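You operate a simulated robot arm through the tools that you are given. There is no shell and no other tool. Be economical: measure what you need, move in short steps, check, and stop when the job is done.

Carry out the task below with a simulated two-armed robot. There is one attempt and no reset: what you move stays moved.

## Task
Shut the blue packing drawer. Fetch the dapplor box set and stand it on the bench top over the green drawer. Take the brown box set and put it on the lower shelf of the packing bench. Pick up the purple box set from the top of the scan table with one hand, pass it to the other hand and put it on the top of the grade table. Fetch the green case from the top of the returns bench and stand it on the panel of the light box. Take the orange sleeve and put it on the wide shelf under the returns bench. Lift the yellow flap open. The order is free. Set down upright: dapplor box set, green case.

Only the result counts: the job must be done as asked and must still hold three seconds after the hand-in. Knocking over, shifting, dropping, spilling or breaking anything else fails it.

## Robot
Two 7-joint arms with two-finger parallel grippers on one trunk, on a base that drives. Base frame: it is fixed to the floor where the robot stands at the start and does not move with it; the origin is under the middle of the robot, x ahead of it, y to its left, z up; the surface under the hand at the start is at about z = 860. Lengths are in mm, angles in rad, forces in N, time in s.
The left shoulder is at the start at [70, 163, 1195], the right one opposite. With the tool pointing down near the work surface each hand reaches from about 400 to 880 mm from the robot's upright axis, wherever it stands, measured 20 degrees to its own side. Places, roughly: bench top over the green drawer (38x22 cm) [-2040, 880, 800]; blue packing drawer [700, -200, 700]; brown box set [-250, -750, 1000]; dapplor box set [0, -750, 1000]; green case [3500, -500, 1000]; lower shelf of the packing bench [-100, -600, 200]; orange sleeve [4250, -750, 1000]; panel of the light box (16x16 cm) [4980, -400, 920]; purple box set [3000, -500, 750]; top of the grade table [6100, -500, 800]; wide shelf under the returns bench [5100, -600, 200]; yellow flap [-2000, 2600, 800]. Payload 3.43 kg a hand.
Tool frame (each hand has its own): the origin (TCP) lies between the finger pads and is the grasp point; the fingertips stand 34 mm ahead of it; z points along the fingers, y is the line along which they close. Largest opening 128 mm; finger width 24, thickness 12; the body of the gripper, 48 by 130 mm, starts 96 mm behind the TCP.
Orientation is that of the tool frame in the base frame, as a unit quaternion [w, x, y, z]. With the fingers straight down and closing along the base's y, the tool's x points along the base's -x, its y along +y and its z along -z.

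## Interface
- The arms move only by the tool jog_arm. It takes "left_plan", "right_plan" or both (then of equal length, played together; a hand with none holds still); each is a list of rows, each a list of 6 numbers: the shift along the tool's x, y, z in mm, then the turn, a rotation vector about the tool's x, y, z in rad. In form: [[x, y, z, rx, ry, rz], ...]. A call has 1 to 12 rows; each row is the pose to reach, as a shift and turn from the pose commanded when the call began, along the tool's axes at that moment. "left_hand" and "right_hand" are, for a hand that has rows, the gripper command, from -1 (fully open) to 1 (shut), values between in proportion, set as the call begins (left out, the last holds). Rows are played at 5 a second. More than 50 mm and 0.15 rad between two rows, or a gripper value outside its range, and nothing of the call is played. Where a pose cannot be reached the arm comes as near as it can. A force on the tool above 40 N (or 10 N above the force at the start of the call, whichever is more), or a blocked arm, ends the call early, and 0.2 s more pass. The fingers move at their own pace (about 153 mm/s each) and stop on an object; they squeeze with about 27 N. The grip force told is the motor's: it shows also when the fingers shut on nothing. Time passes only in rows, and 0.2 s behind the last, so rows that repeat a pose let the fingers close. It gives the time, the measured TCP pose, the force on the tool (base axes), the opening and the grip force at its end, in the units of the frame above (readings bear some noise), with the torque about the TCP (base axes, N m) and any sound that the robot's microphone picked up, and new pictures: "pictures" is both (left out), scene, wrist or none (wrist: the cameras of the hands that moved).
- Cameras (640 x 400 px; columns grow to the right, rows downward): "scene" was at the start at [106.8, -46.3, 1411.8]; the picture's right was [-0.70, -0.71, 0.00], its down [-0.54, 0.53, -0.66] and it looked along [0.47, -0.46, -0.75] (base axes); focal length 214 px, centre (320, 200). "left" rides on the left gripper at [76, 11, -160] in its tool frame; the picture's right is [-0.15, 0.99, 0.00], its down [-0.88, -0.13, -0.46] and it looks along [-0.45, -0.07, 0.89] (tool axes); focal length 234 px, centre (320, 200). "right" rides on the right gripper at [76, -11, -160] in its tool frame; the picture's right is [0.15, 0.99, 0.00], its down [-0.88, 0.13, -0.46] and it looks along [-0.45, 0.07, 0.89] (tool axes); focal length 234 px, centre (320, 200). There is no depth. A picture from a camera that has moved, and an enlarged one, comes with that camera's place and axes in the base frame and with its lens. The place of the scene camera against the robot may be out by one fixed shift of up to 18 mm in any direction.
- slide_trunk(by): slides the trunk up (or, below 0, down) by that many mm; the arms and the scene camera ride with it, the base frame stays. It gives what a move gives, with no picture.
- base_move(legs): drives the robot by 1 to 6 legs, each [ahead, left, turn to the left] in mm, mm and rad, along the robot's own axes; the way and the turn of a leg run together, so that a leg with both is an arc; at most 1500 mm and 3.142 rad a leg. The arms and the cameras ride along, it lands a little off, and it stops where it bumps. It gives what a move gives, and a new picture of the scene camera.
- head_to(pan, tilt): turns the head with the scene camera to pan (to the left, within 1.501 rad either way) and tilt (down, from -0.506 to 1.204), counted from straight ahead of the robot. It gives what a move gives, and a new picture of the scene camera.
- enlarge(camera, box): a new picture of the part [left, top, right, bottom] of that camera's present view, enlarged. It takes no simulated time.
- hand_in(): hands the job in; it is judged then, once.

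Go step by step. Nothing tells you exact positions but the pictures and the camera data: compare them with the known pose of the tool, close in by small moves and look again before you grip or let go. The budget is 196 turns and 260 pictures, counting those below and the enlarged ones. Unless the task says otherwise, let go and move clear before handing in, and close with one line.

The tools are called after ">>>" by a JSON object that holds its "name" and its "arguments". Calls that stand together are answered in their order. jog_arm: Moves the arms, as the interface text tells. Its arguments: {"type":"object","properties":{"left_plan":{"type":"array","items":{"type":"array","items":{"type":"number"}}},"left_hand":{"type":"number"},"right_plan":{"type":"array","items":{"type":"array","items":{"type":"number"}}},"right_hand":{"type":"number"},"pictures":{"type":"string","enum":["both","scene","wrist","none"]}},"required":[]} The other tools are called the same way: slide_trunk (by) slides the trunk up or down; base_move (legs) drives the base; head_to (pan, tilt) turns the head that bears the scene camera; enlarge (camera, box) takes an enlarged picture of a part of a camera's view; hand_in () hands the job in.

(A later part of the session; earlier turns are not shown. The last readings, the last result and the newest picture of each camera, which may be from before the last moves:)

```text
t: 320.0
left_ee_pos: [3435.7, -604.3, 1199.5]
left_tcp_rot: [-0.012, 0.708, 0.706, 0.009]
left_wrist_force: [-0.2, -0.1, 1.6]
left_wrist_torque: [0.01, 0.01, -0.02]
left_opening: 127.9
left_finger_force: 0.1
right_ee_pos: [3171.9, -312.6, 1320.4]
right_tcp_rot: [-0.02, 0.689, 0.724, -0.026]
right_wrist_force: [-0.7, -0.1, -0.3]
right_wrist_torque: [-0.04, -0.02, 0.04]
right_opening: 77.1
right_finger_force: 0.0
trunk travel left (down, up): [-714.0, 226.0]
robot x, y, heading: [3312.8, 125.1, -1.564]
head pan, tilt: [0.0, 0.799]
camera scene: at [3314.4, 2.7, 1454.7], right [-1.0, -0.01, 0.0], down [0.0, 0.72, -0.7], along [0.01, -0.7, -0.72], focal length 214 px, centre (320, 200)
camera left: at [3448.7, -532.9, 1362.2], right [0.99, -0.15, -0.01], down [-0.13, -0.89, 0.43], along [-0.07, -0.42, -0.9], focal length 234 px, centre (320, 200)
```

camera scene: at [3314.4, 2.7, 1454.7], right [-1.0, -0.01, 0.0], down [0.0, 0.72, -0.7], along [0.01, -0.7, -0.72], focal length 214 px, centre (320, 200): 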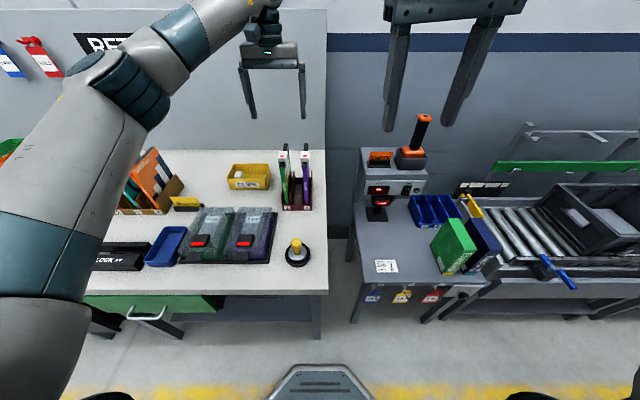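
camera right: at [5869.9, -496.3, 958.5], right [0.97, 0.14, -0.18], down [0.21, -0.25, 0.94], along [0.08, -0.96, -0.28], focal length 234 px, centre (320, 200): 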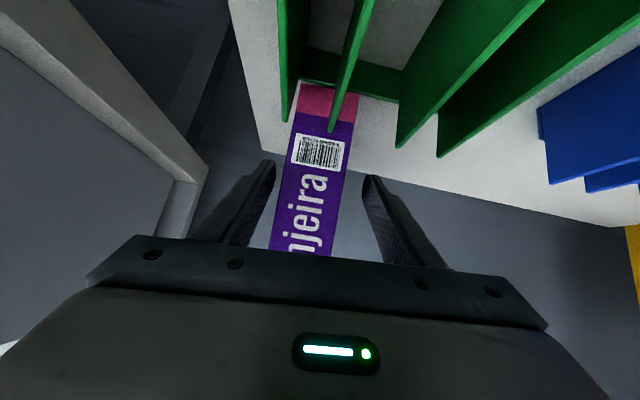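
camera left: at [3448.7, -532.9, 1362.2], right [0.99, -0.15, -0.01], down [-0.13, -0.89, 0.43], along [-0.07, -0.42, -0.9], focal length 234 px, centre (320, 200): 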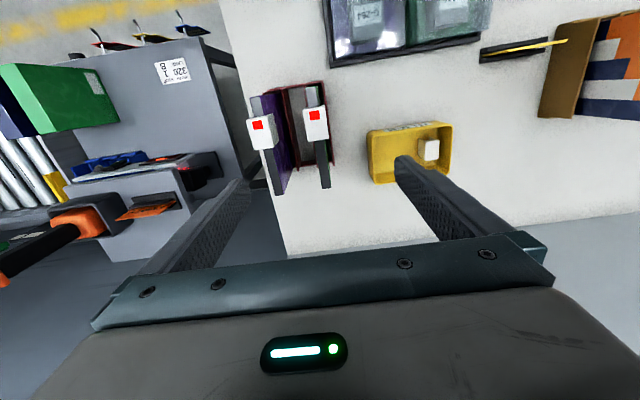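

>>> {"name": "enlarge", "arguments": {"camera": "left", "box": [230, 70, 390, 200]}}

>>> {"name": "enlarge", "arguments": {"camera": "scene", "box": [220, 130, 340, 220]}}

```text
3.08 times, centred on (310, 135) of left
camera zoom: at [3448.7, -532.9, 1362.2], right [0.99, -0.15, -0.01], down [-0.13, -0.89, 0.43], along [-0.07, -0.42, -0.9], focal length 720 px, centre (351, 400)
```

zoom: 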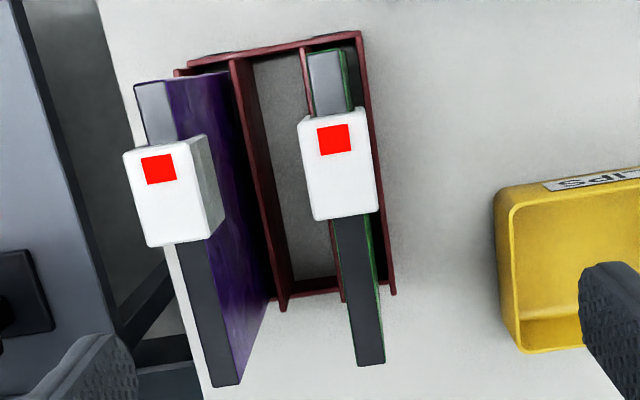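

```text
4.44 times, centred on (280, 175) of scene
camera zoom: at [3314.4, 2.7, 1454.7], right [-1.0, -0.01, 0.0], down [0.0, 0.72, -0.7], along [0.01, -0.7, -0.72], focal length 953 px, centre (498, 311)
```

zoom: 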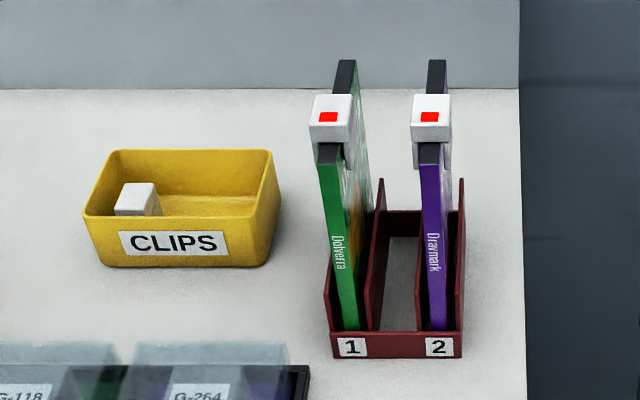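

The green case carries a white security clip near its front top. The free top edge behind it runs y≈-600 to -663 at x≈3436, z≈1046. I'll grip there, with the fingers only partly open to avoid the purple case.

>>> {"name": "jog_arm", "arguments": {"left_plan": [[-15, 1, 30, 0, 0, 0], [-33, 1, 70, 0, 0, 0], [-33, 1, 110, 0, 0, 0]], "left_hand": 0.05, "pictures": "wrist"}}

```text
t: 320.8
left_ee_pos: [3437.1, -631.5, 1091.6]
left_tcp_rot: [-0.012, 0.709, 0.706, 0.01]
left_wrist_force: [0.1, 0.1, 0.7]
left_wrist_torque: [0.01, 0.01, 0.02]
left_opening: 60.9
left_finger_force: 0.0
right_ee_pos: [3173.8, -311.3, 1322.4]
right_tcp_rot: [-0.02, 0.688, 0.725, -0.028]
right_wrist_force: [-0.2, 0.5, -0.1]
right_wrist_torque: [-0.03, 0.0, 0.02]
right_opening: 77.0
right_finger_force: 0.0
trunk travel left (down, up): [-714.0, 226.0]
robot x, y, heading: [3314.0, 126.7, -1.569]
head pan, tilt: [0.0, 0.799]
camera left: at [3450.6, -560.3, 1253.5], right [0.99, -0.15, -0.01], down [-0.13, -0.89, 0.43], along [-0.07, -0.42, -0.9], focal length 234 px, centre (320, 200)
```

left: 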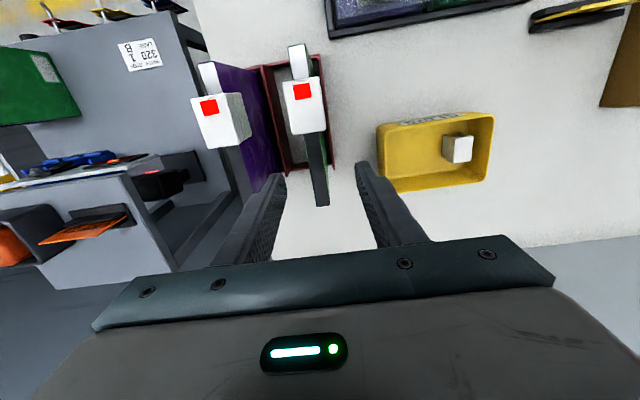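

>>> {"name": "jog_arm", "arguments": {"left_plan": [[-1, -1, 25, 0, 0, 0], [-2, -1, 50, 0, 0, 0], [-2, -1, 65, 0, 0, 0]], "pictures": "wrist"}}

>>> {"name": "jog_arm", "arguments": {"left_plan": [[0, 0, 0, 0, 0, 0], [0, 0, 0, 0, 0, 0], [0, 0, 0, 0, 0, 0]], "left_hand": 1, "pictures": "wrist"}}

```text
t: 321.6
left_ee_pos: [3437.0, -633.0, 1026.6]
left_tcp_rot: [-0.012, 0.708, 0.706, 0.009]
left_wrist_force: [-1.0, 0.8, -0.6]
left_wrist_torque: [-0.04, -0.03, 0.02]
left_opening: 60.7
left_finger_force: 0.0
right_ee_pos: [3171.7, -312.9, 1320.3]
right_tcp_rot: [-0.02, 0.688, 0.725, -0.028]
right_wrist_force: [0.2, 0.5, -0.4]
right_wrist_torque: [0.02, -0.01, 0.01]
right_opening: 76.5
right_finger_force: 0.2
trunk travel left (down, up): [-714.0, 226.0]
robot x, y, heading: [3312.6, 125.2, -1.564]
head pan, tilt: [0.0, 0.799]
camera left: at [3449.7, -562.1, 1188.1], right [0.99, -0.15, -0.01], down [-0.13, -0.89, 0.43], along [-0.07, -0.42, -0.9], focal length 234 px, centre (320, 200)
```

left: 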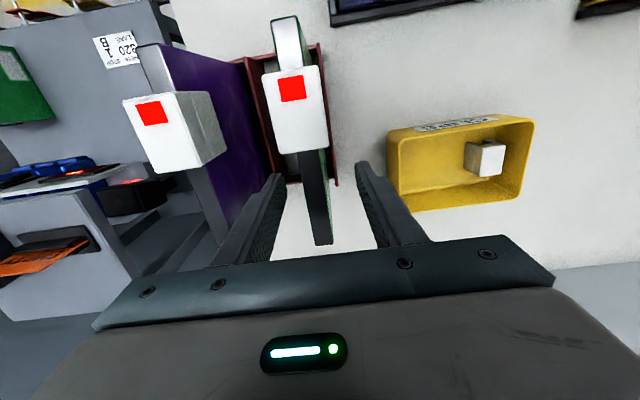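

```text
t: 322.4
left_ee_pos: [3437.1, -632.7, 1025.8]
left_tcp_rot: [-0.011, 0.708, 0.706, 0.009]
left_wrist_force: [-0.1, 0.4, -0.5]
left_wrist_torque: [-0.07, -0.01, -0.01]
left_opening: 13.8
left_finger_force: 27.2
right_ee_pos: [3171.8, -313.5, 1323.5]
right_tcp_rot: [-0.02, 0.687, 0.725, -0.027]
right_wrist_force: [-0.3, -0.1, -0.6]
right_wrist_torque: [0.02, 0.02, 0.0]
right_opening: 76.9
right_finger_force: 0.1
trunk travel left (down, up): [-714.0, 226.0]
robot x, y, heading: [3316.0, 126.5, -1.564]
head pan, tilt: [0.0, 0.799]
camera left: at [3449.7, -562.2, 1188.2], right [0.99, -0.15, -0.01], down [-0.13, -0.89, 0.43], along [-0.07, -0.42, -0.9], focal length 234 px, centre (320, 200)
```

left: 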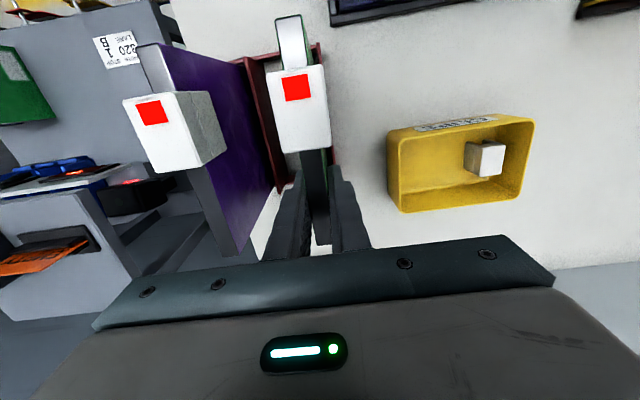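

The case is gripped (14 mm). I'll lift it straight out with the trunk.

>>> {"name": "slide_trunk", "arguments": {"by": 222}}

>>> {"name": "enlarge", "arguments": {"camera": "scene", "box": [160, 0, 400, 200]}}

```text
t: 324.7
left_ee_pos: [3437.2, -632.9, 1248.2]
left_tcp_rot: [-0.011, 0.708, 0.706, 0.009]
left_wrist_force: [0.3, -0.1, -1.4]
left_wrist_torque: [-0.04, -0.03, 0.03]
left_opening: 13.6
left_finger_force: 26.9
right_ee_pos: [3173.1, -313.2, 1543.0]
right_tcp_rot: [-0.02, 0.688, 0.725, -0.027]
right_wrist_force: [0.1, -0.3, 0.5]
right_wrist_torque: [0.01, 0.0, 0.01]
right_opening: 76.6
right_finger_force: 0.0
trunk travel left (down, up): [-936.0, 4.0]
robot x, y, heading: [3314.2, 125.4, -1.561]
head pan, tilt: [0.0, 0.799]
```

```text
2.00 times, centred on (280, 100) of scene
camera zoom: at [3315.6, 3.0, 1676.8], right [-1.0, -0.01, 0.0], down [0.0, 0.72, -0.7], along [0.0, -0.7, -0.72], focal length 429 px, centre (400, 400)
```

zoom: 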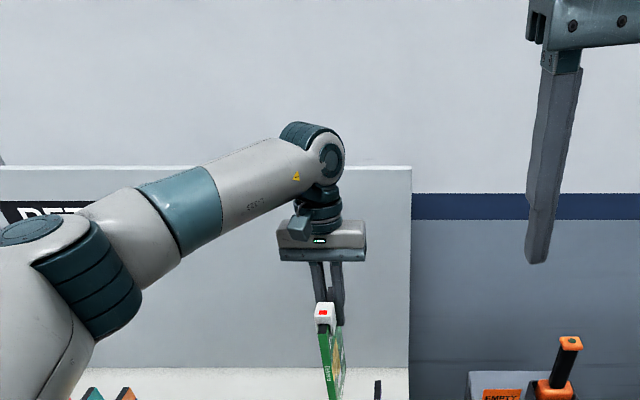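

Case lifted with its clip on. I'll back off and drive to the light box near x≈4980.

>>> {"name": "base_move", "arguments": {"legs": [[-330, 0, 0], [0, 1480, 0]]}}

>>> {"name": "enlarge", "arguments": {"camera": "left", "box": [0, 0, 640, 400]}}

```text
t: 333.7
left_ee_pos: [4888.4, -300.6, 1248.1]
left_tcp_rot: [-0.012, 0.711, 0.704, 0.009]
left_wrist_force: [-0.3, -0.1, -1.5]
left_wrist_torque: [-0.05, -0.02, -0.01]
left_opening: 13.5
left_finger_force: 27.5
right_ee_pos: [4628.3, 21.9, 1543.0]
right_tcp_rot: [-0.02, 0.691, 0.722, -0.027]
right_wrist_force: [0.4, -0.5, 0.1]
right_wrist_torque: [0.02, -0.04, 0.01]
right_opening: 76.9
right_finger_force: 0.1
trunk travel left (down, up): [-936.0, 4.0]
robot x, y, heading: [4772.4, 455.8, -1.569]
head pan, tilt: [0.0, 0.799]
camera scene: at [4773.6, 336.5, 1676.8], right [-1.0, 0.0, 0.0], down [0.0, 0.72, -0.7], along [0.0, -0.7, -0.72], focal length 214 px, centre (320, 200)
```

scene: 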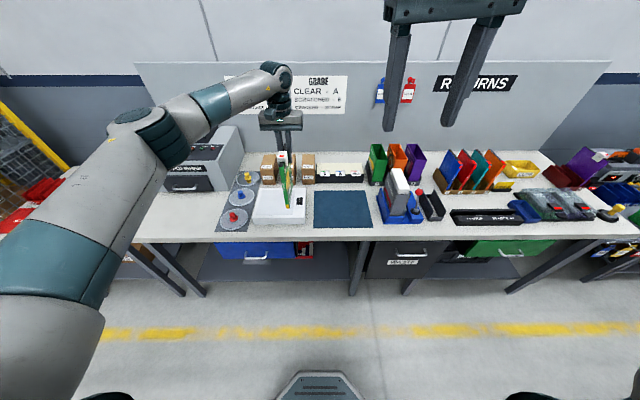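

```text
1.00 times, centred on (320, 200) of left (not enlarged: the box is as wide or as high as the picture)
camera zoom: at [4902.9, -230.0, 1410.5], right [0.99, -0.16, -0.01], down [-0.14, -0.89, 0.43], along [-0.07, -0.42, -0.9], focal length 234 px, centre (320, 200)
```

zoom: 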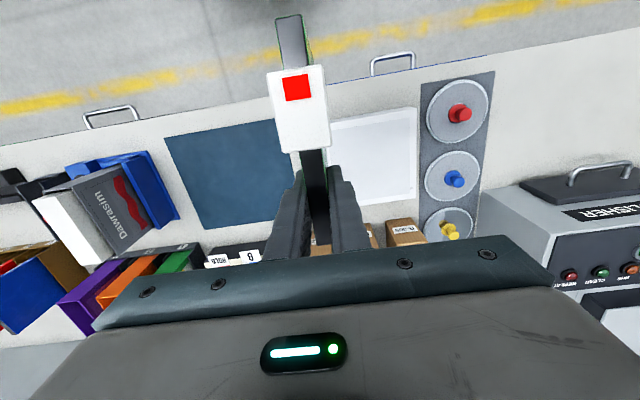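

>>> {"name": "enlarge", "arguments": {"camera": "scene", "box": [220, 140, 380, 250]}}

>>> {"name": "enlarge", "arguments": {"camera": "left", "box": [270, 80, 490, 220]}}

```text
3.64 times, centred on (300, 195) of scene
camera zoom: at [4773.6, 336.5, 1676.8], right [-1.0, 0.0, 0.0], down [0.0, 0.72, -0.7], along [0.0, -0.7, -0.72], focal length 780 px, centre (393, 218)
```

zoom: 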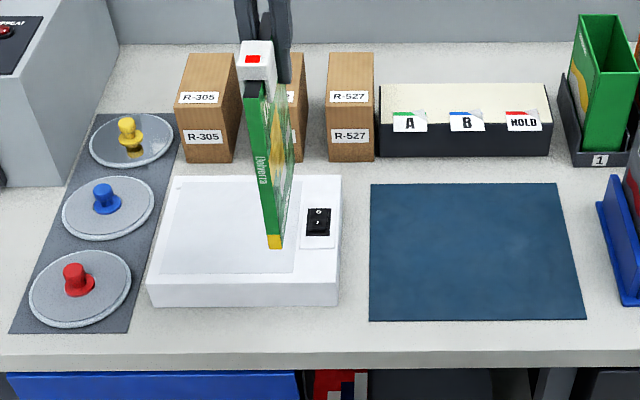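

```text
2.86 times, centred on (380, 150) of left
camera zoom: at [4902.9, -230.0, 1410.5], right [0.99, -0.16, -0.01], down [-0.14, -0.89, 0.43], along [-0.07, -0.42, -0.9], focal length 669 px, centre (149, 343)
```

zoom: 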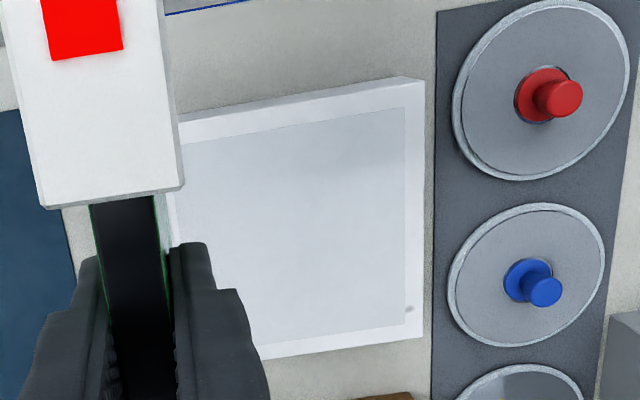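

The light box panel spans x≈4907–5070, y≈-475 to -310, with its centre at (4988, -392). I'll bring the case over it with the base, then check.

>>> {"name": "base_move", "arguments": {"legs": [[130, 98, 0]]}}

>>> {"name": "slide_trunk", "arguments": {"by": -120}}

>>> {"name": "enlarge", "arguments": {"camera": "scene", "box": [160, 60, 400, 230]}}

>>> {"name": "enlarge", "arguments": {"camera": "left", "box": [0, 0, 640, 400]}}

```text
t: 335.1
left_ee_pos: [4990.1, -420.5, 1249.5]
left_tcp_rot: [-0.01, 0.711, 0.704, 0.009]
left_wrist_force: [0.3, -0.6, -1.4]
left_wrist_torque: [-0.07, 0.0, 0.0]
left_opening: 13.7
left_finger_force: 27.2
right_ee_pos: [4727.7, -98.8, 1543.7]
right_tcp_rot: [-0.02, 0.69, 0.723, -0.028]
right_wrist_force: [-0.5, 0.3, 0.2]
right_wrist_torque: [-0.02, 0.0, 0.04]
right_opening: 76.8
right_finger_force: 0.1
trunk travel left (down, up): [-936.0, 4.0]
robot x, y, heading: [4877.4, 340.3, -1.571]
head pan, tilt: [0.0, 0.799]
camera scene: at [4872.5, 216.9, 1677.1], right [-1.0, 0.0, 0.0], down [0.0, 0.72, -0.7], along [0.0, -0.7, -0.72], focal length 214 px, centre (320, 200)
```

scene: 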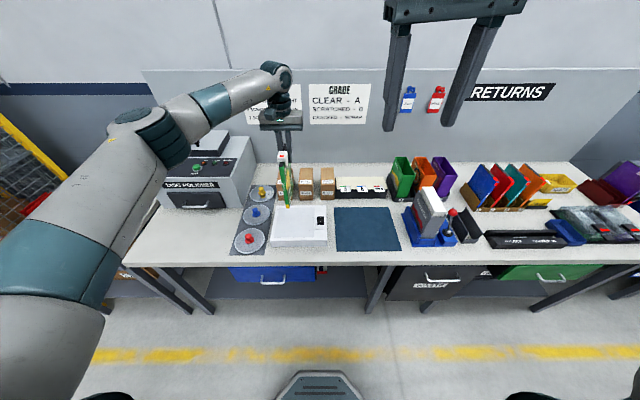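

```text
t: 336.6
left_ee_pos: [4991.6, -423.7, 1128.2]
left_tcp_rot: [-0.012, 0.711, 0.703, 0.009]
left_wrist_force: [0.2, 0.4, -1.4]
left_wrist_torque: [-0.06, 0.0, -0.02]
left_opening: 13.7
left_finger_force: 27.0
right_ee_pos: [4730.4, -101.7, 1423.1]
right_tcp_rot: [-0.021, 0.69, 0.723, -0.027]
right_wrist_force: [1.3, -0.3, 0.1]
right_wrist_torque: [0.0, 0.01, -0.01]
right_opening: 76.6
right_finger_force: 0.1
trunk travel left (down, up): [-816.0, 124.0]
robot x, y, heading: [4873.5, 332.6, -1.569]
head pan, tilt: [0.0, 0.799]
```

```text
2.35 times, centred on (280, 145) of scene
camera zoom: at [4875.5, 213.5, 1556.8], right [-1.0, 0.0, 0.0], down [0.0, 0.72, -0.7], along [0.0, -0.7, -0.72], focal length 505 px, centre (414, 329)
```

zoom: 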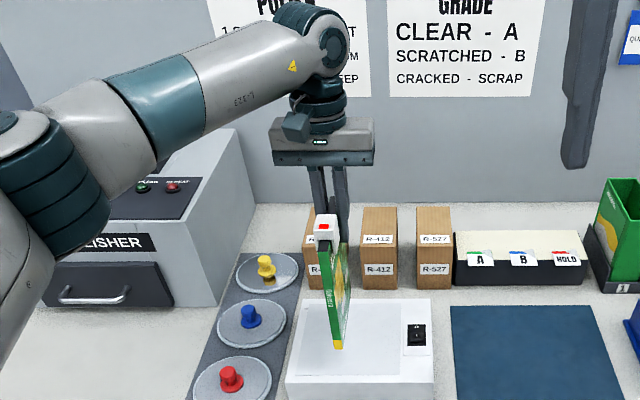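

```text
1.00 times, centred on (320, 200) of left (not enlarged: the box is as wide or as high as the picture)
camera zoom: at [5006.1, -352.4, 1290.5], right [0.99, -0.16, -0.01], down [-0.14, -0.89, 0.43], along [-0.07, -0.42, -0.9], focal length 234 px, centre (320, 200)
```

zoom: 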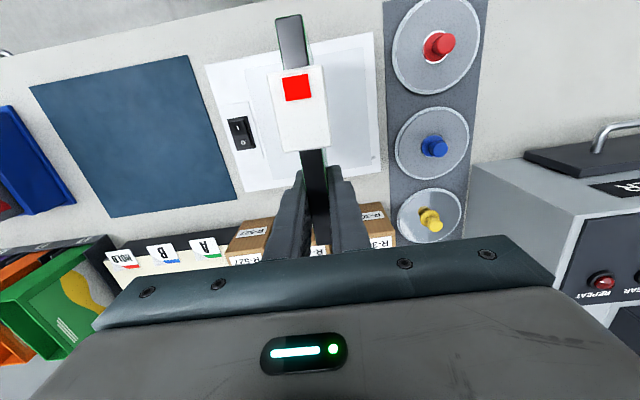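

The case is well centred over the panel. I'll lower it to just above, then in fine steps.

>>> {"name": "jog_arm", "arguments": {"left_plan": [[0, 0, 12, 0, 0, 0], [-1, 0, 24, 0, 0, 0], [-1, 0, 30, 0, 0, 0], [-1, 0, 33, 0, 0, 0]], "pictures": "none"}}

>>> {"name": "jog_arm", "arguments": {"left_plan": [[0, 0, 2, 0, 0, 0], [0, 0, 4, 0, 0, 0], [0, 0, 5, 0, 0, 0]], "pictures": "none"}}

```text
t: 337.6
left_ee_pos: [4992.3, -423.8, 1093.5]
left_tcp_rot: [-0.012, 0.711, 0.703, 0.01]
left_wrist_force: [-0.1, -0.1, -1.7]
left_wrist_torque: [-0.05, -0.02, 0.02]
left_opening: 13.7
left_finger_force: 27.4
right_ee_pos: [4729.5, -102.1, 1423.4]
right_tcp_rot: [-0.021, 0.69, 0.723, -0.028]
right_wrist_force: [-0.7, 1.5, 1.1]
right_wrist_torque: [-0.01, -0.02, 0.01]
right_opening: 76.9
right_finger_force: 0.0
trunk travel left (down, up): [-816.0, 124.0]
robot x, y, heading: [4873.8, 336.8, -1.568]
head pan, tilt: [0.0, 0.799]
```

```text
t: 338.4
left_ee_pos: [4991.8, -422.5, 1090.6]
left_tcp_rot: [-0.012, 0.711, 0.703, 0.01]
left_wrist_force: [-0.2, -0.3, -1.3]
left_wrist_torque: [-0.06, 0.01, 0.01]
left_opening: 13.5
left_finger_force: 27.2
right_ee_pos: [4730.6, -100.8, 1423.2]
right_tcp_rot: [-0.021, 0.69, 0.723, -0.027]
right_wrist_force: [0.4, 0.2, -0.3]
right_wrist_torque: [-0.01, 0.01, -0.01]
right_opening: 76.7
right_finger_force: 0.1
trunk travel left (down, up): [-816.0, 124.0]
robot x, y, heading: [4875.2, 337.2, -1.573]
head pan, tilt: [0.0, 0.799]
```

>>> {"name": "jog_arm", "arguments": {"left_plan": [[0, 0, 2, 0, 0, 0], [0, 0, 4, 0, 0, 0], [0, 0, 6, 0, 0, 0]], "pictures": "none"}}

>>> {"name": "enlarge", "arguments": {"camera": "scene", "box": [260, 130, 350, 230]}}

```text
t: 339.2
left_ee_pos: [4990.7, -422.1, 1085.8]
left_tcp_rot: [-0.012, 0.711, 0.703, 0.009]
left_wrist_force: [-0.8, -0.9, -1.1]
left_wrist_torque: [-0.06, 0.01, 0.0]
left_opening: 13.3
left_finger_force: 26.8
right_ee_pos: [4730.7, -101.7, 1423.1]
right_tcp_rot: [-0.02, 0.689, 0.724, -0.028]
right_wrist_force: [0.3, -0.3, 0.1]
right_wrist_torque: [0.0, 0.02, -0.04]
right_opening: 76.8
right_finger_force: 0.0
trunk travel left (down, up): [-816.0, 124.0]
robot x, y, heading: [4875.6, 335.3, -1.569]
head pan, tilt: [0.0, 0.799]
```

```text
4.00 times, centred on (305, 180) of scene
camera zoom: at [4875.1, 213.8, 1556.8], right [-1.0, 0.0, 0.0], down [0.0, 0.72, -0.7], along [0.0, -0.7, -0.72], focal length 858 px, centre (380, 280)
```

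zoom: 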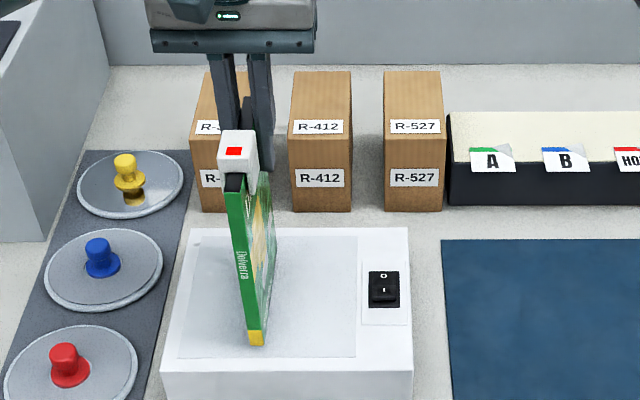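

>>> {"name": "jog_arm", "arguments": {"left_plan": [[0, 0, 2, 0, 0, 0], [0, 0, 4, 0, 0, 0], [0, 0, 5, 0, 0, 0]], "pictures": "none"}}

>>> {"name": "jog_arm", "arguments": {"left_plan": [[0, 0, 2, 0, 0, 0], [0, 0, 3, 0, 0, 0], [0, 0, 4, 0, 0, 0]], "pictures": "none"}}

```text
t: 340.1
left_ee_pos: [4992.2, -422.1, 1079.3]
left_tcp_rot: [-0.012, 0.711, 0.703, 0.009]
left_wrist_force: [1.2, -0.1, -1.5]
left_wrist_torque: [-0.02, 0.04, -0.05]
left_opening: 13.8
left_finger_force: 27.4
right_ee_pos: [4730.4, -101.3, 1423.3]
right_tcp_rot: [-0.02, 0.69, 0.723, -0.028]
right_wrist_force: [-0.1, 0.3, 0.2]
right_wrist_torque: [-0.02, 0.02, 0.0]
right_opening: 77.0
right_finger_force: 0.0
trunk travel left (down, up): [-816.0, 124.0]
robot x, y, heading: [4871.7, 340.6, -1.566]
head pan, tilt: [0.0, 0.799]
```

```text
t: 340.9
left_ee_pos: [4992.3, -423.5, 1076.7]
left_tcp_rot: [-0.011, 0.711, 0.703, 0.009]
left_wrist_force: [0.6, 0.6, -0.3]
left_wrist_torque: [0.08, -0.06, -0.03]
left_opening: 13.4
left_finger_force: 26.7
right_ee_pos: [4731.0, -102.0, 1423.5]
right_tcp_rot: [-0.021, 0.69, 0.723, -0.028]
right_wrist_force: [0.1, 0.2, -0.1]
right_wrist_torque: [0.01, 0.05, 0.01]
right_opening: 77.1
right_finger_force: 0.0
trunk travel left (down, up): [-816.0, 124.0]
robot x, y, heading: [4874.6, 336.5, -1.57]
head pan, tilt: [0.0, 0.799]
```

>>> {"name": "jog_arm", "arguments": {"left_plan": [[0, 0, 1, 0, 0, 0], [0, 0, 2, 0, 0, 0]], "pictures": "wrist"}}

```text
t: 341.4
left_ee_pos: [4992.2, -422.5, 1076.0]
left_tcp_rot: [-0.01, 0.711, 0.703, 0.008]
left_wrist_force: [0.3, -6.1, 14.1]
left_wrist_torque: [0.61, -0.18, -0.08]
left_opening: 13.7
left_finger_force: 26.8
right_ee_pos: [4729.7, -100.9, 1424.1]
right_tcp_rot: [-0.02, 0.69, 0.723, -0.028]
right_wrist_force: [-0.5, 0.2, 0.3]
right_wrist_torque: [-0.01, 0.0, 0.0]
right_opening: 76.7
right_finger_force: 0.0
trunk travel left (down, up): [-816.0, 124.0]
robot x, y, heading: [4877.4, 336.6, -1.571]
head pan, tilt: [0.0, 0.799]
camera left: at [5005.4, -350.9, 1238.0], right [0.99, -0.16, -0.01], down [-0.14, -0.89, 0.43], along [-0.07, -0.43, -0.9], focal length 234 px, centre (320, 200)
```

left: 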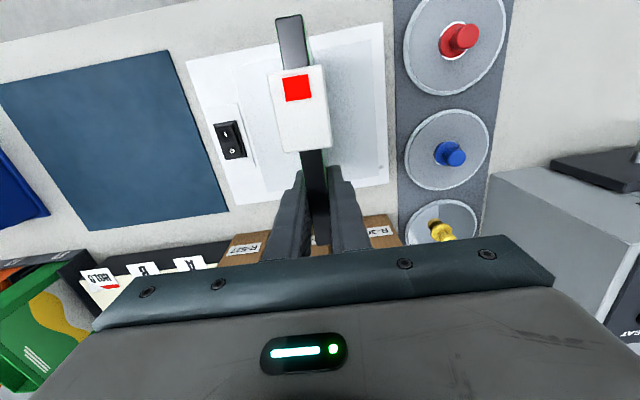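

Firm contact. I'll relax 1 mm and open a little.

>>> {"name": "jog_arm", "arguments": {"left_plan": [[0, 0, -1, 0, 0, 0], [0, 0, -1, 0, 0, 0]], "pictures": "none"}}

>>> {"name": "jog_arm", "arguments": {"left_plan": [[0, 0, -1, 0, 0, 0], [0, 0, -1, 0, 0, 0], [0, 0, -1, 0, 0, 0]], "left_hand": 0.4, "pictures": "wrist"}}

```text
t: 342.1
left_ee_pos: [4991.3, -422.9, 1076.8]
left_tcp_rot: [-0.01, 0.711, 0.704, 0.008]
left_wrist_force: [1.7, -5.1, 12.8]
left_wrist_torque: [-0.62, -0.2, -0.08]
left_opening: 13.7
left_finger_force: 27.4
right_ee_pos: [4729.7, -100.3, 1424.5]
right_tcp_rot: [-0.021, 0.689, 0.723, -0.028]
right_wrist_force: [0.3, -0.9, 0.1]
right_wrist_torque: [0.0, 0.02, -0.01]
right_opening: 76.8
right_finger_force: 0.0
trunk travel left (down, up): [-816.0, 124.0]
robot x, y, heading: [4875.1, 333.9, -1.57]
head pan, tilt: [0.0, 0.799]
```

```text
t: 342.9
left_ee_pos: [4990.8, -423.3, 1075.1]
left_tcp_rot: [-0.011, 0.711, 0.703, 0.01]
left_wrist_force: [0.3, -0.1, 0.0]
left_wrist_torque: [0.0, 0.0, 0.0]
left_opening: 38.6
left_finger_force: 0.1
right_ee_pos: [4730.3, -101.6, 1422.5]
right_tcp_rot: [-0.021, 0.69, 0.723, -0.027]
right_wrist_force: [-1.1, -0.1, 0.5]
right_wrist_torque: [-0.01, -0.01, -0.02]
right_opening: 76.9
right_finger_force: 0.0
trunk travel left (down, up): [-816.0, 124.0]
robot x, y, heading: [4873.5, 336.2, -1.572]
head pan, tilt: [0.0, 0.799]
camera left: at [5005.2, -351.7, 1238.0], right [0.99, -0.16, -0.01], down [-0.14, -0.89, 0.43], along [-0.07, -0.42, -0.9], focal length 234 px, centre (320, 200)
```

left: 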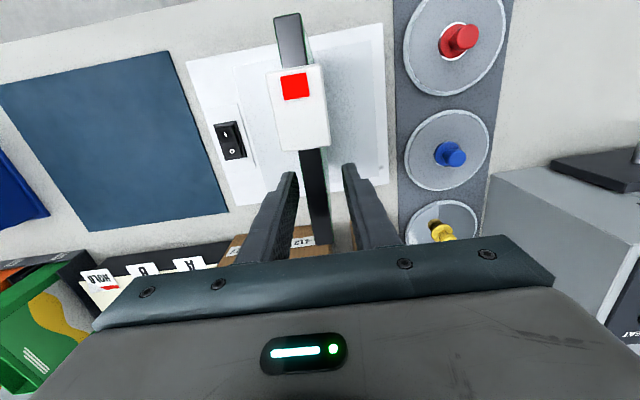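

The case stands on its own. I'll lift the hand slowly straight up.

>>> {"name": "jog_arm", "arguments": {"left_plan": [[0, 0, -15, 0, 0, 0], [0, 0, -30, 0, 0, 0], [0, 0, -45, 0, 0, 0], [0, 0, -65, 0, 0, 0], [0, 0, -90, 0, 0, 0]], "pictures": "none"}}

>>> {"name": "slide_trunk", "arguments": {"by": 100}}

>>> {"name": "base_move", "arguments": {"legs": [[-130, 0, 0]]}}

>>> {"name": "enlarge", "arguments": {"camera": "scene", "box": [230, 130, 480, 280]}}

```text
t: 344.1
left_ee_pos: [4991.4, -424.8, 1166.6]
left_tcp_rot: [-0.012, 0.711, 0.703, 0.009]
left_wrist_force: [0.6, 0.6, 0.0]
left_wrist_torque: [-0.02, -0.04, -0.02]
left_opening: 38.3
left_finger_force: 0.1
right_ee_pos: [4729.4, -100.5, 1424.2]
right_tcp_rot: [-0.02, 0.69, 0.723, -0.028]
right_wrist_force: [0.6, -0.8, -0.6]
right_wrist_torque: [0.0, -0.01, -0.03]
right_opening: 76.9
right_finger_force: 0.1
trunk travel left (down, up): [-816.0, 124.0]
robot x, y, heading: [4870.1, 337.3, -1.57]
head pan, tilt: [0.0, 0.799]
```

```text
t: 345.4
left_ee_pos: [4993.3, -425.9, 1266.0]
left_tcp_rot: [-0.012, 0.711, 0.703, 0.01]
left_wrist_force: [0.3, 0.1, 0.1]
left_wrist_torque: [-0.01, 0.0, 0.02]
left_opening: 38.3
left_finger_force: 0.1
right_ee_pos: [4729.4, -101.9, 1524.0]
right_tcp_rot: [-0.02, 0.69, 0.723, -0.027]
right_wrist_force: [-0.5, 0.5, 0.0]
right_wrist_torque: [0.02, 0.02, 0.01]
right_opening: 77.0
right_finger_force: 0.1
trunk travel left (down, up): [-916.0, 24.0]
robot x, y, heading: [4872.5, 338.9, -1.57]
head pan, tilt: [0.0, 0.799]
```

```text
t: 346.7
left_ee_pos: [4992.2, -299.9, 1262.6]
left_tcp_rot: [-0.012, 0.711, 0.703, 0.01]
left_wrist_force: [0.1, -0.6, -0.3]
left_wrist_torque: [-0.01, -0.02, -0.01]
left_opening: 38.5
left_finger_force: 0.1
right_ee_pos: [4729.4, 24.1, 1521.3]
right_tcp_rot: [-0.022, 0.69, 0.723, -0.026]
right_wrist_force: [-0.6, 0.6, -0.3]
right_wrist_torque: [0.02, 0.01, -0.01]
right_opening: 76.8
right_finger_force: 0.0
trunk travel left (down, up): [-916.0, 24.0]
robot x, y, heading: [4875.8, 465.4, -1.57]
head pan, tilt: [0.0, 0.799]
camera scene: at [4875.1, 338.4, 1656.4], right [-1.0, 0.0, 0.0], down [0.0, 0.72, -0.7], along [0.0, -0.7, -0.72], focal length 214 px, centre (320, 200)
```

scene: 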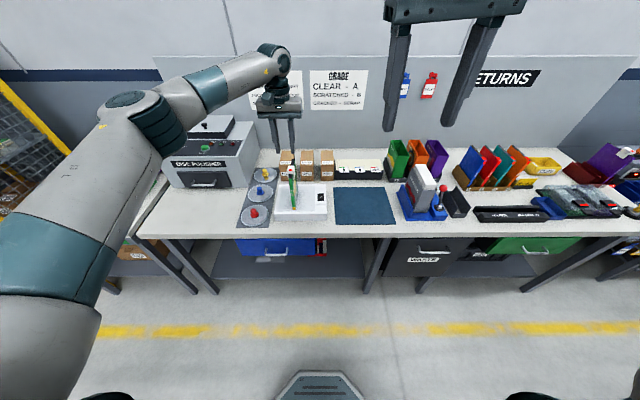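

```text
2.56 times, centred on (355, 205) of scene
camera zoom: at [4875.1, 338.4, 1656.4], right [-1.0, 0.0, 0.0], down [0.0, 0.72, -0.7], along [0.0, -0.7, -0.72], focal length 549 px, centre (230, 187)
```

zoom: 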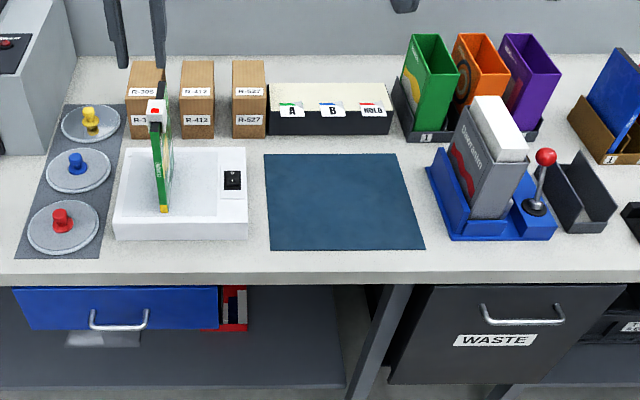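

The green case is standing on the panel. Next is the orange sleeve, between the green and purple ones near (4320, -680).

>>> {"name": "base_move", "arguments": {"legs": [[0, -670, 0], [200, 0, 0]]}}

>>> {"name": "jog_arm", "arguments": {"left_plan": [[-40, 0, 0, 0, 0, 0], [-80, 0, 0, 0, 0, 0], [-110, 0, 0, 0, 0, 0]], "left_hand": -1, "pictures": "wrist"}}

>>> {"name": "enlarge", "arguments": {"camera": "scene", "box": [200, 100, 400, 230]}}

```text
t: 351.6
left_ee_pos: [4292.0, -484.1, 1268.3]
left_tcp_rot: [-0.011, 0.719, 0.695, 0.008]
left_wrist_force: [-0.9, -0.1, -0.2]
left_wrist_torque: [-0.05, -0.02, 0.01]
left_opening: 38.5
left_finger_force: 0.0
right_ee_pos: [4038.0, -152.1, 1525.5]
right_tcp_rot: [-0.02, 0.699, 0.714, -0.028]
right_wrist_force: [-0.3, 1.2, -0.7]
right_wrist_torque: [-0.07, 0.01, -0.01]
right_opening: 76.6
right_finger_force: 0.0
trunk travel left (down, up): [-916.0, 24.0]
robot x, y, heading: [4194.8, 276.8, -1.591]
head pan, tilt: [0.0, 0.799]
camera scene: at [4190.8, 159.7, 1657.4], right [-1.0, 0.02, 0.0], down [0.02, 0.71, -0.7], along [-0.02, -0.7, -0.71], focal length 214 px, centre (320, 200)
```

scene: 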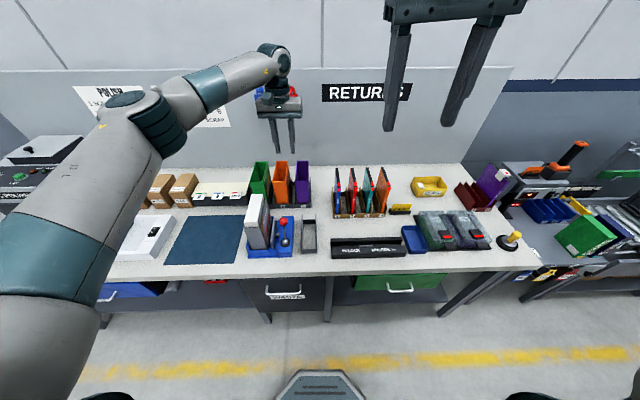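

```text
t: 352.4
left_ee_pos: [4295.7, -543.7, 1261.9]
left_tcp_rot: [-0.013, 0.719, 0.695, 0.007]
left_wrist_force: [1.0, 0.5, 0.4]
left_wrist_torque: [0.02, 0.09, 0.03]
left_opening: 128.1
left_finger_force: 0.0
left hand out of reach, approached as far as the arm can: row 2, 3
right_ee_pos: [4043.4, -155.9, 1523.6]
right_tcp_rot: [-0.022, 0.699, 0.715, -0.029]
right_wrist_force: [-0.2, -0.1, -0.2]
right_wrist_torque: [0.0, 0.02, 0.0]
right_opening: 76.9
right_finger_force: 0.0
trunk travel left (down, up): [-916.0, 24.0]
robot x, y, heading: [4191.5, 277.9, -1.591]
head pan, tilt: [0.0, 0.799]
camera left: at [4311.5, -473.2, 1424.2], right [0.98, -0.18, -0.01], down [-0.16, -0.89, 0.43], along [-0.09, -0.42, -0.9], focal length 234 px, centre (320, 200)
```

left: 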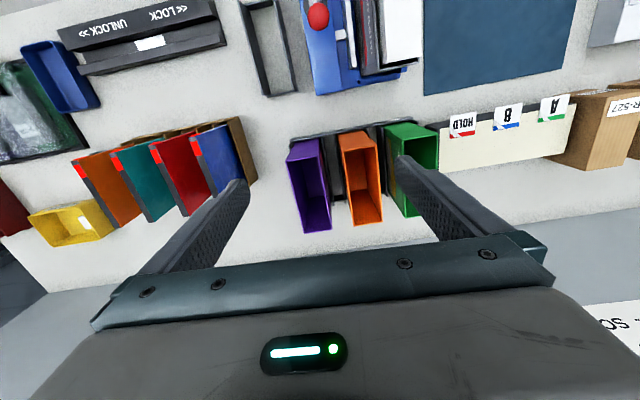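

```text
3.08 times, centred on (300, 165) of scene
camera zoom: at [4195.5, 154.6, 1656.9], right [-1.0, 0.02, 0.0], down [0.01, 0.72, -0.7], along [-0.02, -0.7, -0.72], focal length 660 px, centre (382, 308)
```

zoom: 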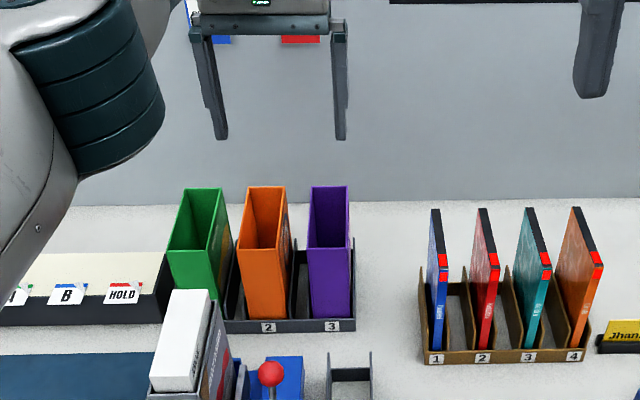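

The sleeve is hollow and open at the top with tight neighbours, so I'll pinch its front wall: one finger inside, one in front. First I'll adjust the base and turn the left hand a quarter.

>>> {"name": "base_move", "arguments": {"legs": [[60, 50, 0.02]]}}

>>> {"name": "jog_arm", "arguments": {"left_plan": [[10, 0, 0, 0, 0, -0.14], [20, 0, 0, 0, 0, -0.28], [30, 0, 0, 0, 0, -0.42], [40, 0, 0, 0, 0, -0.56], [50, 0, 0, 0, 0, -0.7], [60, 0, 0, 0, 0, -0.84], [64, 0, 0, 0, 0, -0.98], [64, 0, 0, 0, 0, -1.12], [64, 0, 0, 0, 0, -1.26], [64, 0, 0, 0, 0, -1.4], [64, 0, 0, 0, 0, -1.5], [64, 0, 0, 0, 0, -1.585]], "pictures": "wrist"}}

```text
t: 353.4
left_ee_pos: [4342.6, -592.3, 1267.9]
left_tcp_rot: [-0.008, 0.714, 0.7, 0.009]
left_wrist_force: [-0.9, 0.7, 0.6]
left_wrist_torque: [-0.07, -0.14, 0.0]
left_opening: 127.8
left_finger_force: 0.1
right_ee_pos: [4083.0, -209.6, 1525.7]
right_tcp_rot: [-0.016, 0.694, 0.72, -0.027]
right_wrist_force: [-0.6, 0.5, 0.3]
right_wrist_torque: [-0.09, -0.11, 0.03]
right_opening: 77.0
right_finger_force: 0.1
trunk travel left (down, up): [-916.0, 24.0]
robot x, y, heading: [4238.0, 215.8, -1.575]
head pan, tilt: [0.0, 0.799]
camera scene: at [4229.4, 105.2, 1657.8], right [-1.0, 0.01, -0.01], down [0.01, 0.71, -0.7], along [0.0, -0.7, -0.71], focal length 214 px, centre (320, 200)
```

scene: 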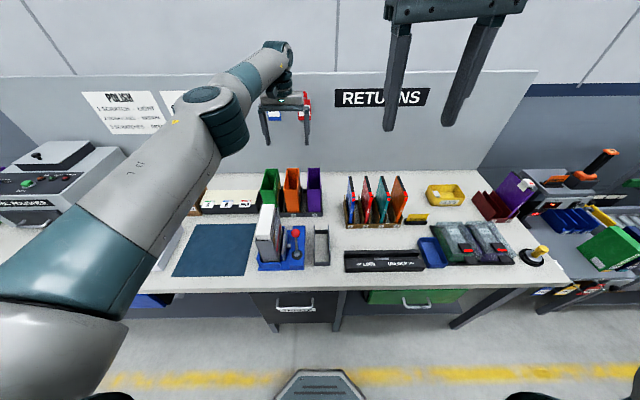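

```text
t: 356.0
left_ee_pos: [4351.6, -537.5, 1265.4]
left_tcp_rot: [-0.001, 0.002, 1.0, 0.014]
left_wrist_force: [-0.2, 0.9, 0.0]
left_wrist_torque: [-0.02, 0.0, -0.02]
left_opening: 128.0
left_finger_force: 0.1
right_ee_pos: [4091.9, -217.9, 1524.0]
right_tcp_rot: [-0.02, 0.693, 0.72, -0.027]
right_wrist_force: [0.3, -0.8, 0.0]
right_wrist_torque: [0.0, 0.03, 0.03]
right_opening: 76.9
right_finger_force: 0.1
trunk travel left (down, up): [-916.0, 24.0]
robot x, y, heading: [4241.2, 216.2, -1.578]
head pan, tilt: [0.0, 0.799]
camera left: at [4276.9, -529.9, 1426.0], right [0.15, 0.99, 0.03], down [0.88, -0.15, 0.45], along [0.45, -0.04, -0.89], focal length 234 px, centre (320, 200)
```

left: 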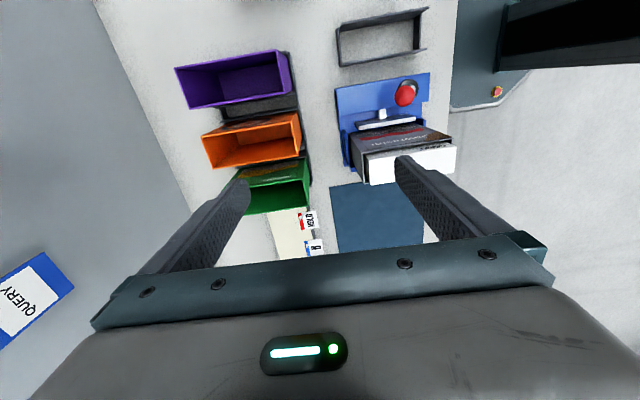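

>>> {"name": "enlarge", "arguments": {"camera": "left", "box": [160, 40, 480, 220]}}

```text
2.00 times, centred on (320, 130) of left
camera zoom: at [4276.9, -529.9, 1426.0], right [0.15, 0.99, 0.03], down [0.88, -0.15, 0.45], along [0.45, -0.04, -0.89], focal length 468 px, centre (320, 340)
```

zoom: 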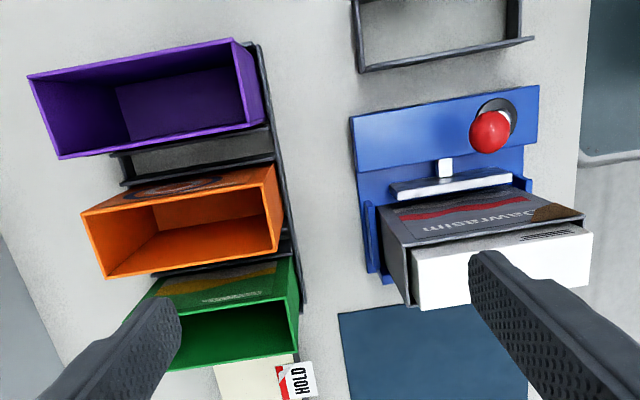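

Refined: the orange sleeve's top rim is at z≈1041, its front wall at (4352, -568), depth about 145. I'll lower over that wall and look again.

>>> {"name": "jog_arm", "arguments": {"left_plan": [[0, -15, 30, 0, 0, 0], [0, -35, 60, 0, 0, 0], [0, -35, 100, 0, 0, 0], [0, -35, 130, 0, 0, 0], [0, -35, 150, 0, 0, 0]], "left_hand": 0.2, "pictures": "wrist"}}

>>> {"name": "enlarge", "arguments": {"camera": "scene", "box": [220, 80, 380, 220]}}

```text
t: 357.2
left_ee_pos: [4348.9, -570.0, 1112.8]
left_tcp_rot: [-0.002, 0.003, 1.0, 0.014]
left_wrist_force: [-0.7, -0.5, 0.5]
left_wrist_torque: [0.04, 0.01, 0.02]
left_opening: 50.9
left_finger_force: 0.1
right_ee_pos: [4090.4, -219.1, 1523.9]
right_tcp_rot: [-0.021, 0.693, 0.72, -0.027]
right_wrist_force: [-0.7, 0.0, 0.6]
right_wrist_torque: [-0.02, 0.02, 0.02]
right_opening: 76.7
right_finger_force: 0.0
trunk travel left (down, up): [-916.0, 24.0]
robot x, y, heading: [4239.1, 218.2, -1.579]
head pan, tilt: [0.0, 0.799]
camera left: at [4275.0, -562.8, 1273.3], right [0.15, 0.99, 0.03], down [0.88, -0.15, 0.45], along [0.45, -0.04, -0.89], focal length 234 px, centre (320, 200)
```

left: 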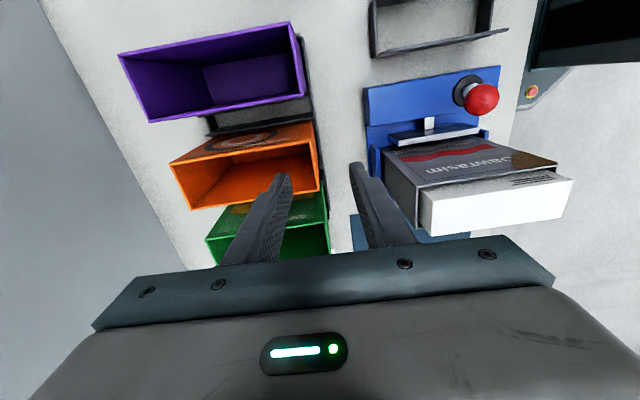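

```text
2.86 times, centred on (300, 150) of scene
camera zoom: at [4238.4, 94.4, 1656.8], right [-1.0, 0.01, 0.0], down [0.01, 0.72, -0.7], along [0.0, -0.7, -0.72], focal length 613 px, centre (377, 343)
```

zoom: 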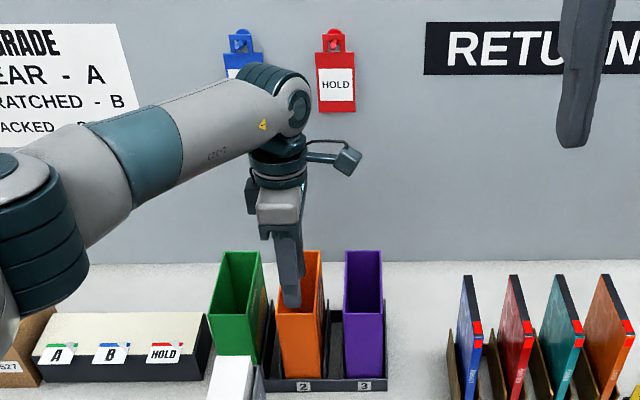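

The front wall lies between the two fingertips. I'll descend over it and pinch.

>>> {"name": "jog_arm", "arguments": {"left_plan": [[0, -1, 25, 0, 0, 0], [0, -2, 50, 0, 0, 0], [0, -2, 75, 0, 0, 0]], "pictures": "none"}}

>>> {"name": "jog_arm", "arguments": {"left_plan": [[0, 0, 0, 0, 0, 0], [0, 0, 0, 0, 0, 0], [0, 0, 0, 0, 0, 0]], "left_hand": 1, "pictures": "wrist"}}

```text
t: 358.0
left_ee_pos: [4349.4, -568.8, 1039.0]
left_tcp_rot: [-0.002, 0.003, 1.0, 0.014]
left_wrist_force: [0.0, 0.0, -0.3]
left_wrist_torque: [-0.01, 0.04, 0.01]
left_opening: 51.2
left_finger_force: 0.1
right_ee_pos: [4091.1, -219.1, 1524.1]
right_tcp_rot: [-0.021, 0.693, 0.72, -0.026]
right_wrist_force: [-0.4, 0.7, -0.2]
right_wrist_torque: [-0.04, -0.01, 0.03]
right_opening: 76.6
right_finger_force: 0.1
trunk travel left (down, up): [-916.0, 24.0]
robot x, y, heading: [4237.1, 217.6, -1.579]
head pan, tilt: [0.0, 0.799]
```

```text
t: 358.8
left_ee_pos: [4349.3, -569.9, 1038.8]
left_tcp_rot: [-0.002, 0.002, 1.0, 0.014]
left_wrist_force: [0.6, -5.0, 2.6]
left_wrist_torque: [-0.82, -0.05, 0.17]
left_opening: 2.7
left_finger_force: 27.0
right_ee_pos: [4090.9, -219.5, 1524.3]
right_tcp_rot: [-0.02, 0.693, 0.72, -0.027]
right_wrist_force: [0.5, -0.3, 0.1]
right_wrist_torque: [-0.03, -0.02, 0.0]
right_opening: 76.5
right_finger_force: 0.1
trunk travel left (down, up): [-916.0, 24.0]
robot x, y, heading: [4240.1, 215.9, -1.576]
head pan, tilt: [0.0, 0.799]
camera left: at [4276.6, -562.2, 1200.0], right [0.15, 0.99, 0.03], down [0.88, -0.15, 0.45], along [0.45, -0.04, -0.89], focal length 234 px, centre (320, 200)
```

left: 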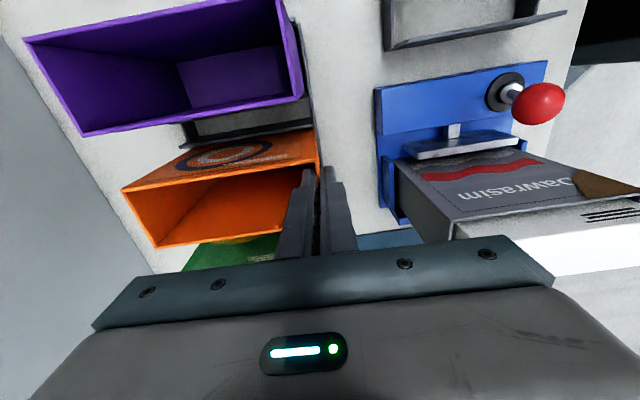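

The wall is pinched (2.7 mm). I'll lift it slowly with the arm.

>>> {"name": "jog_arm", "arguments": {"left_plan": [[0, 0, -25, 0, 0, 0], [0, 0, -50, 0, 0, 0], [0, 1, -80, 0, 0, 0], [0, 2, -110, 0, 0, 0], [0, 3, -145, 0, 0, 0], [0, 4, -180, 0, 0, 0]], "pictures": "scene"}}

>>> {"name": "enlarge", "arguments": {"camera": "scene", "box": [220, 80, 380, 220]}}

```text
t: 360.2
left_ee_pos: [4350.3, -568.0, 1219.6]
left_tcp_rot: [-0.001, 0.003, 1.0, 0.014]
left_wrist_force: [-0.8, -0.4, 0.2]
left_wrist_torque: [0.01, -0.02, 0.01]
left_opening: 1.7
left_finger_force: 27.3
right_ee_pos: [4091.6, -218.8, 1523.8]
right_tcp_rot: [-0.019, 0.693, 0.72, -0.027]
right_wrist_force: [0.6, 0.5, -0.1]
right_wrist_torque: [-0.02, 0.02, 0.0]
right_opening: 76.5
right_finger_force: 0.1
trunk travel left (down, up): [-916.0, 24.0]
robot x, y, heading: [4235.2, 220.3, -1.579]
head pan, tilt: [0.0, 0.799]
camera scene: at [4239.0, 96.2, 1656.9], right [-1.0, 0.01, 0.0], down [0.0, 0.72, -0.7], along [0.0, -0.7, -0.72], focal length 214 px, centre (320, 200)
```

scene: 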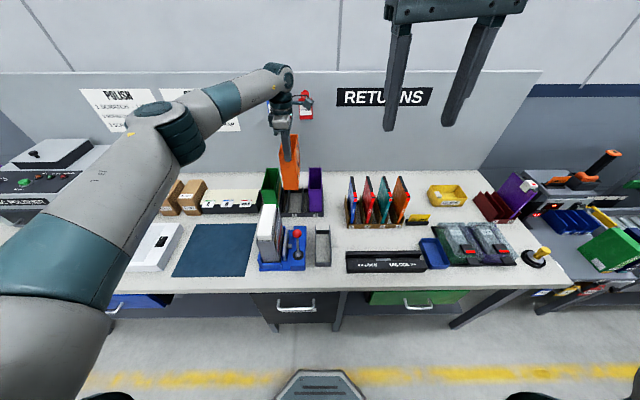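

```text
2.86 times, centred on (300, 150) of scene
camera zoom: at [4239.0, 96.2, 1656.9], right [-1.0, 0.01, 0.0], down [0.0, 0.72, -0.7], along [0.0, -0.7, -0.72], focal length 613 px, centre (377, 343)
```

zoom: 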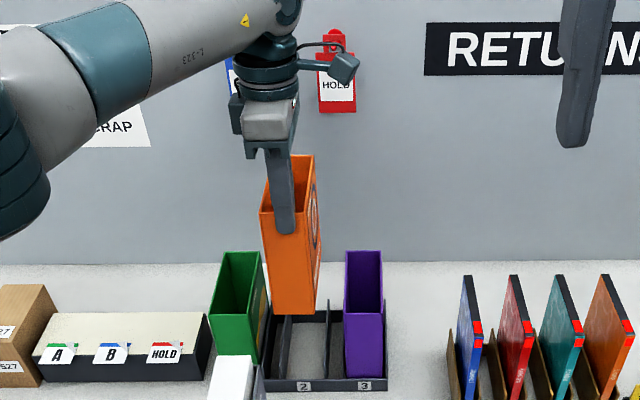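

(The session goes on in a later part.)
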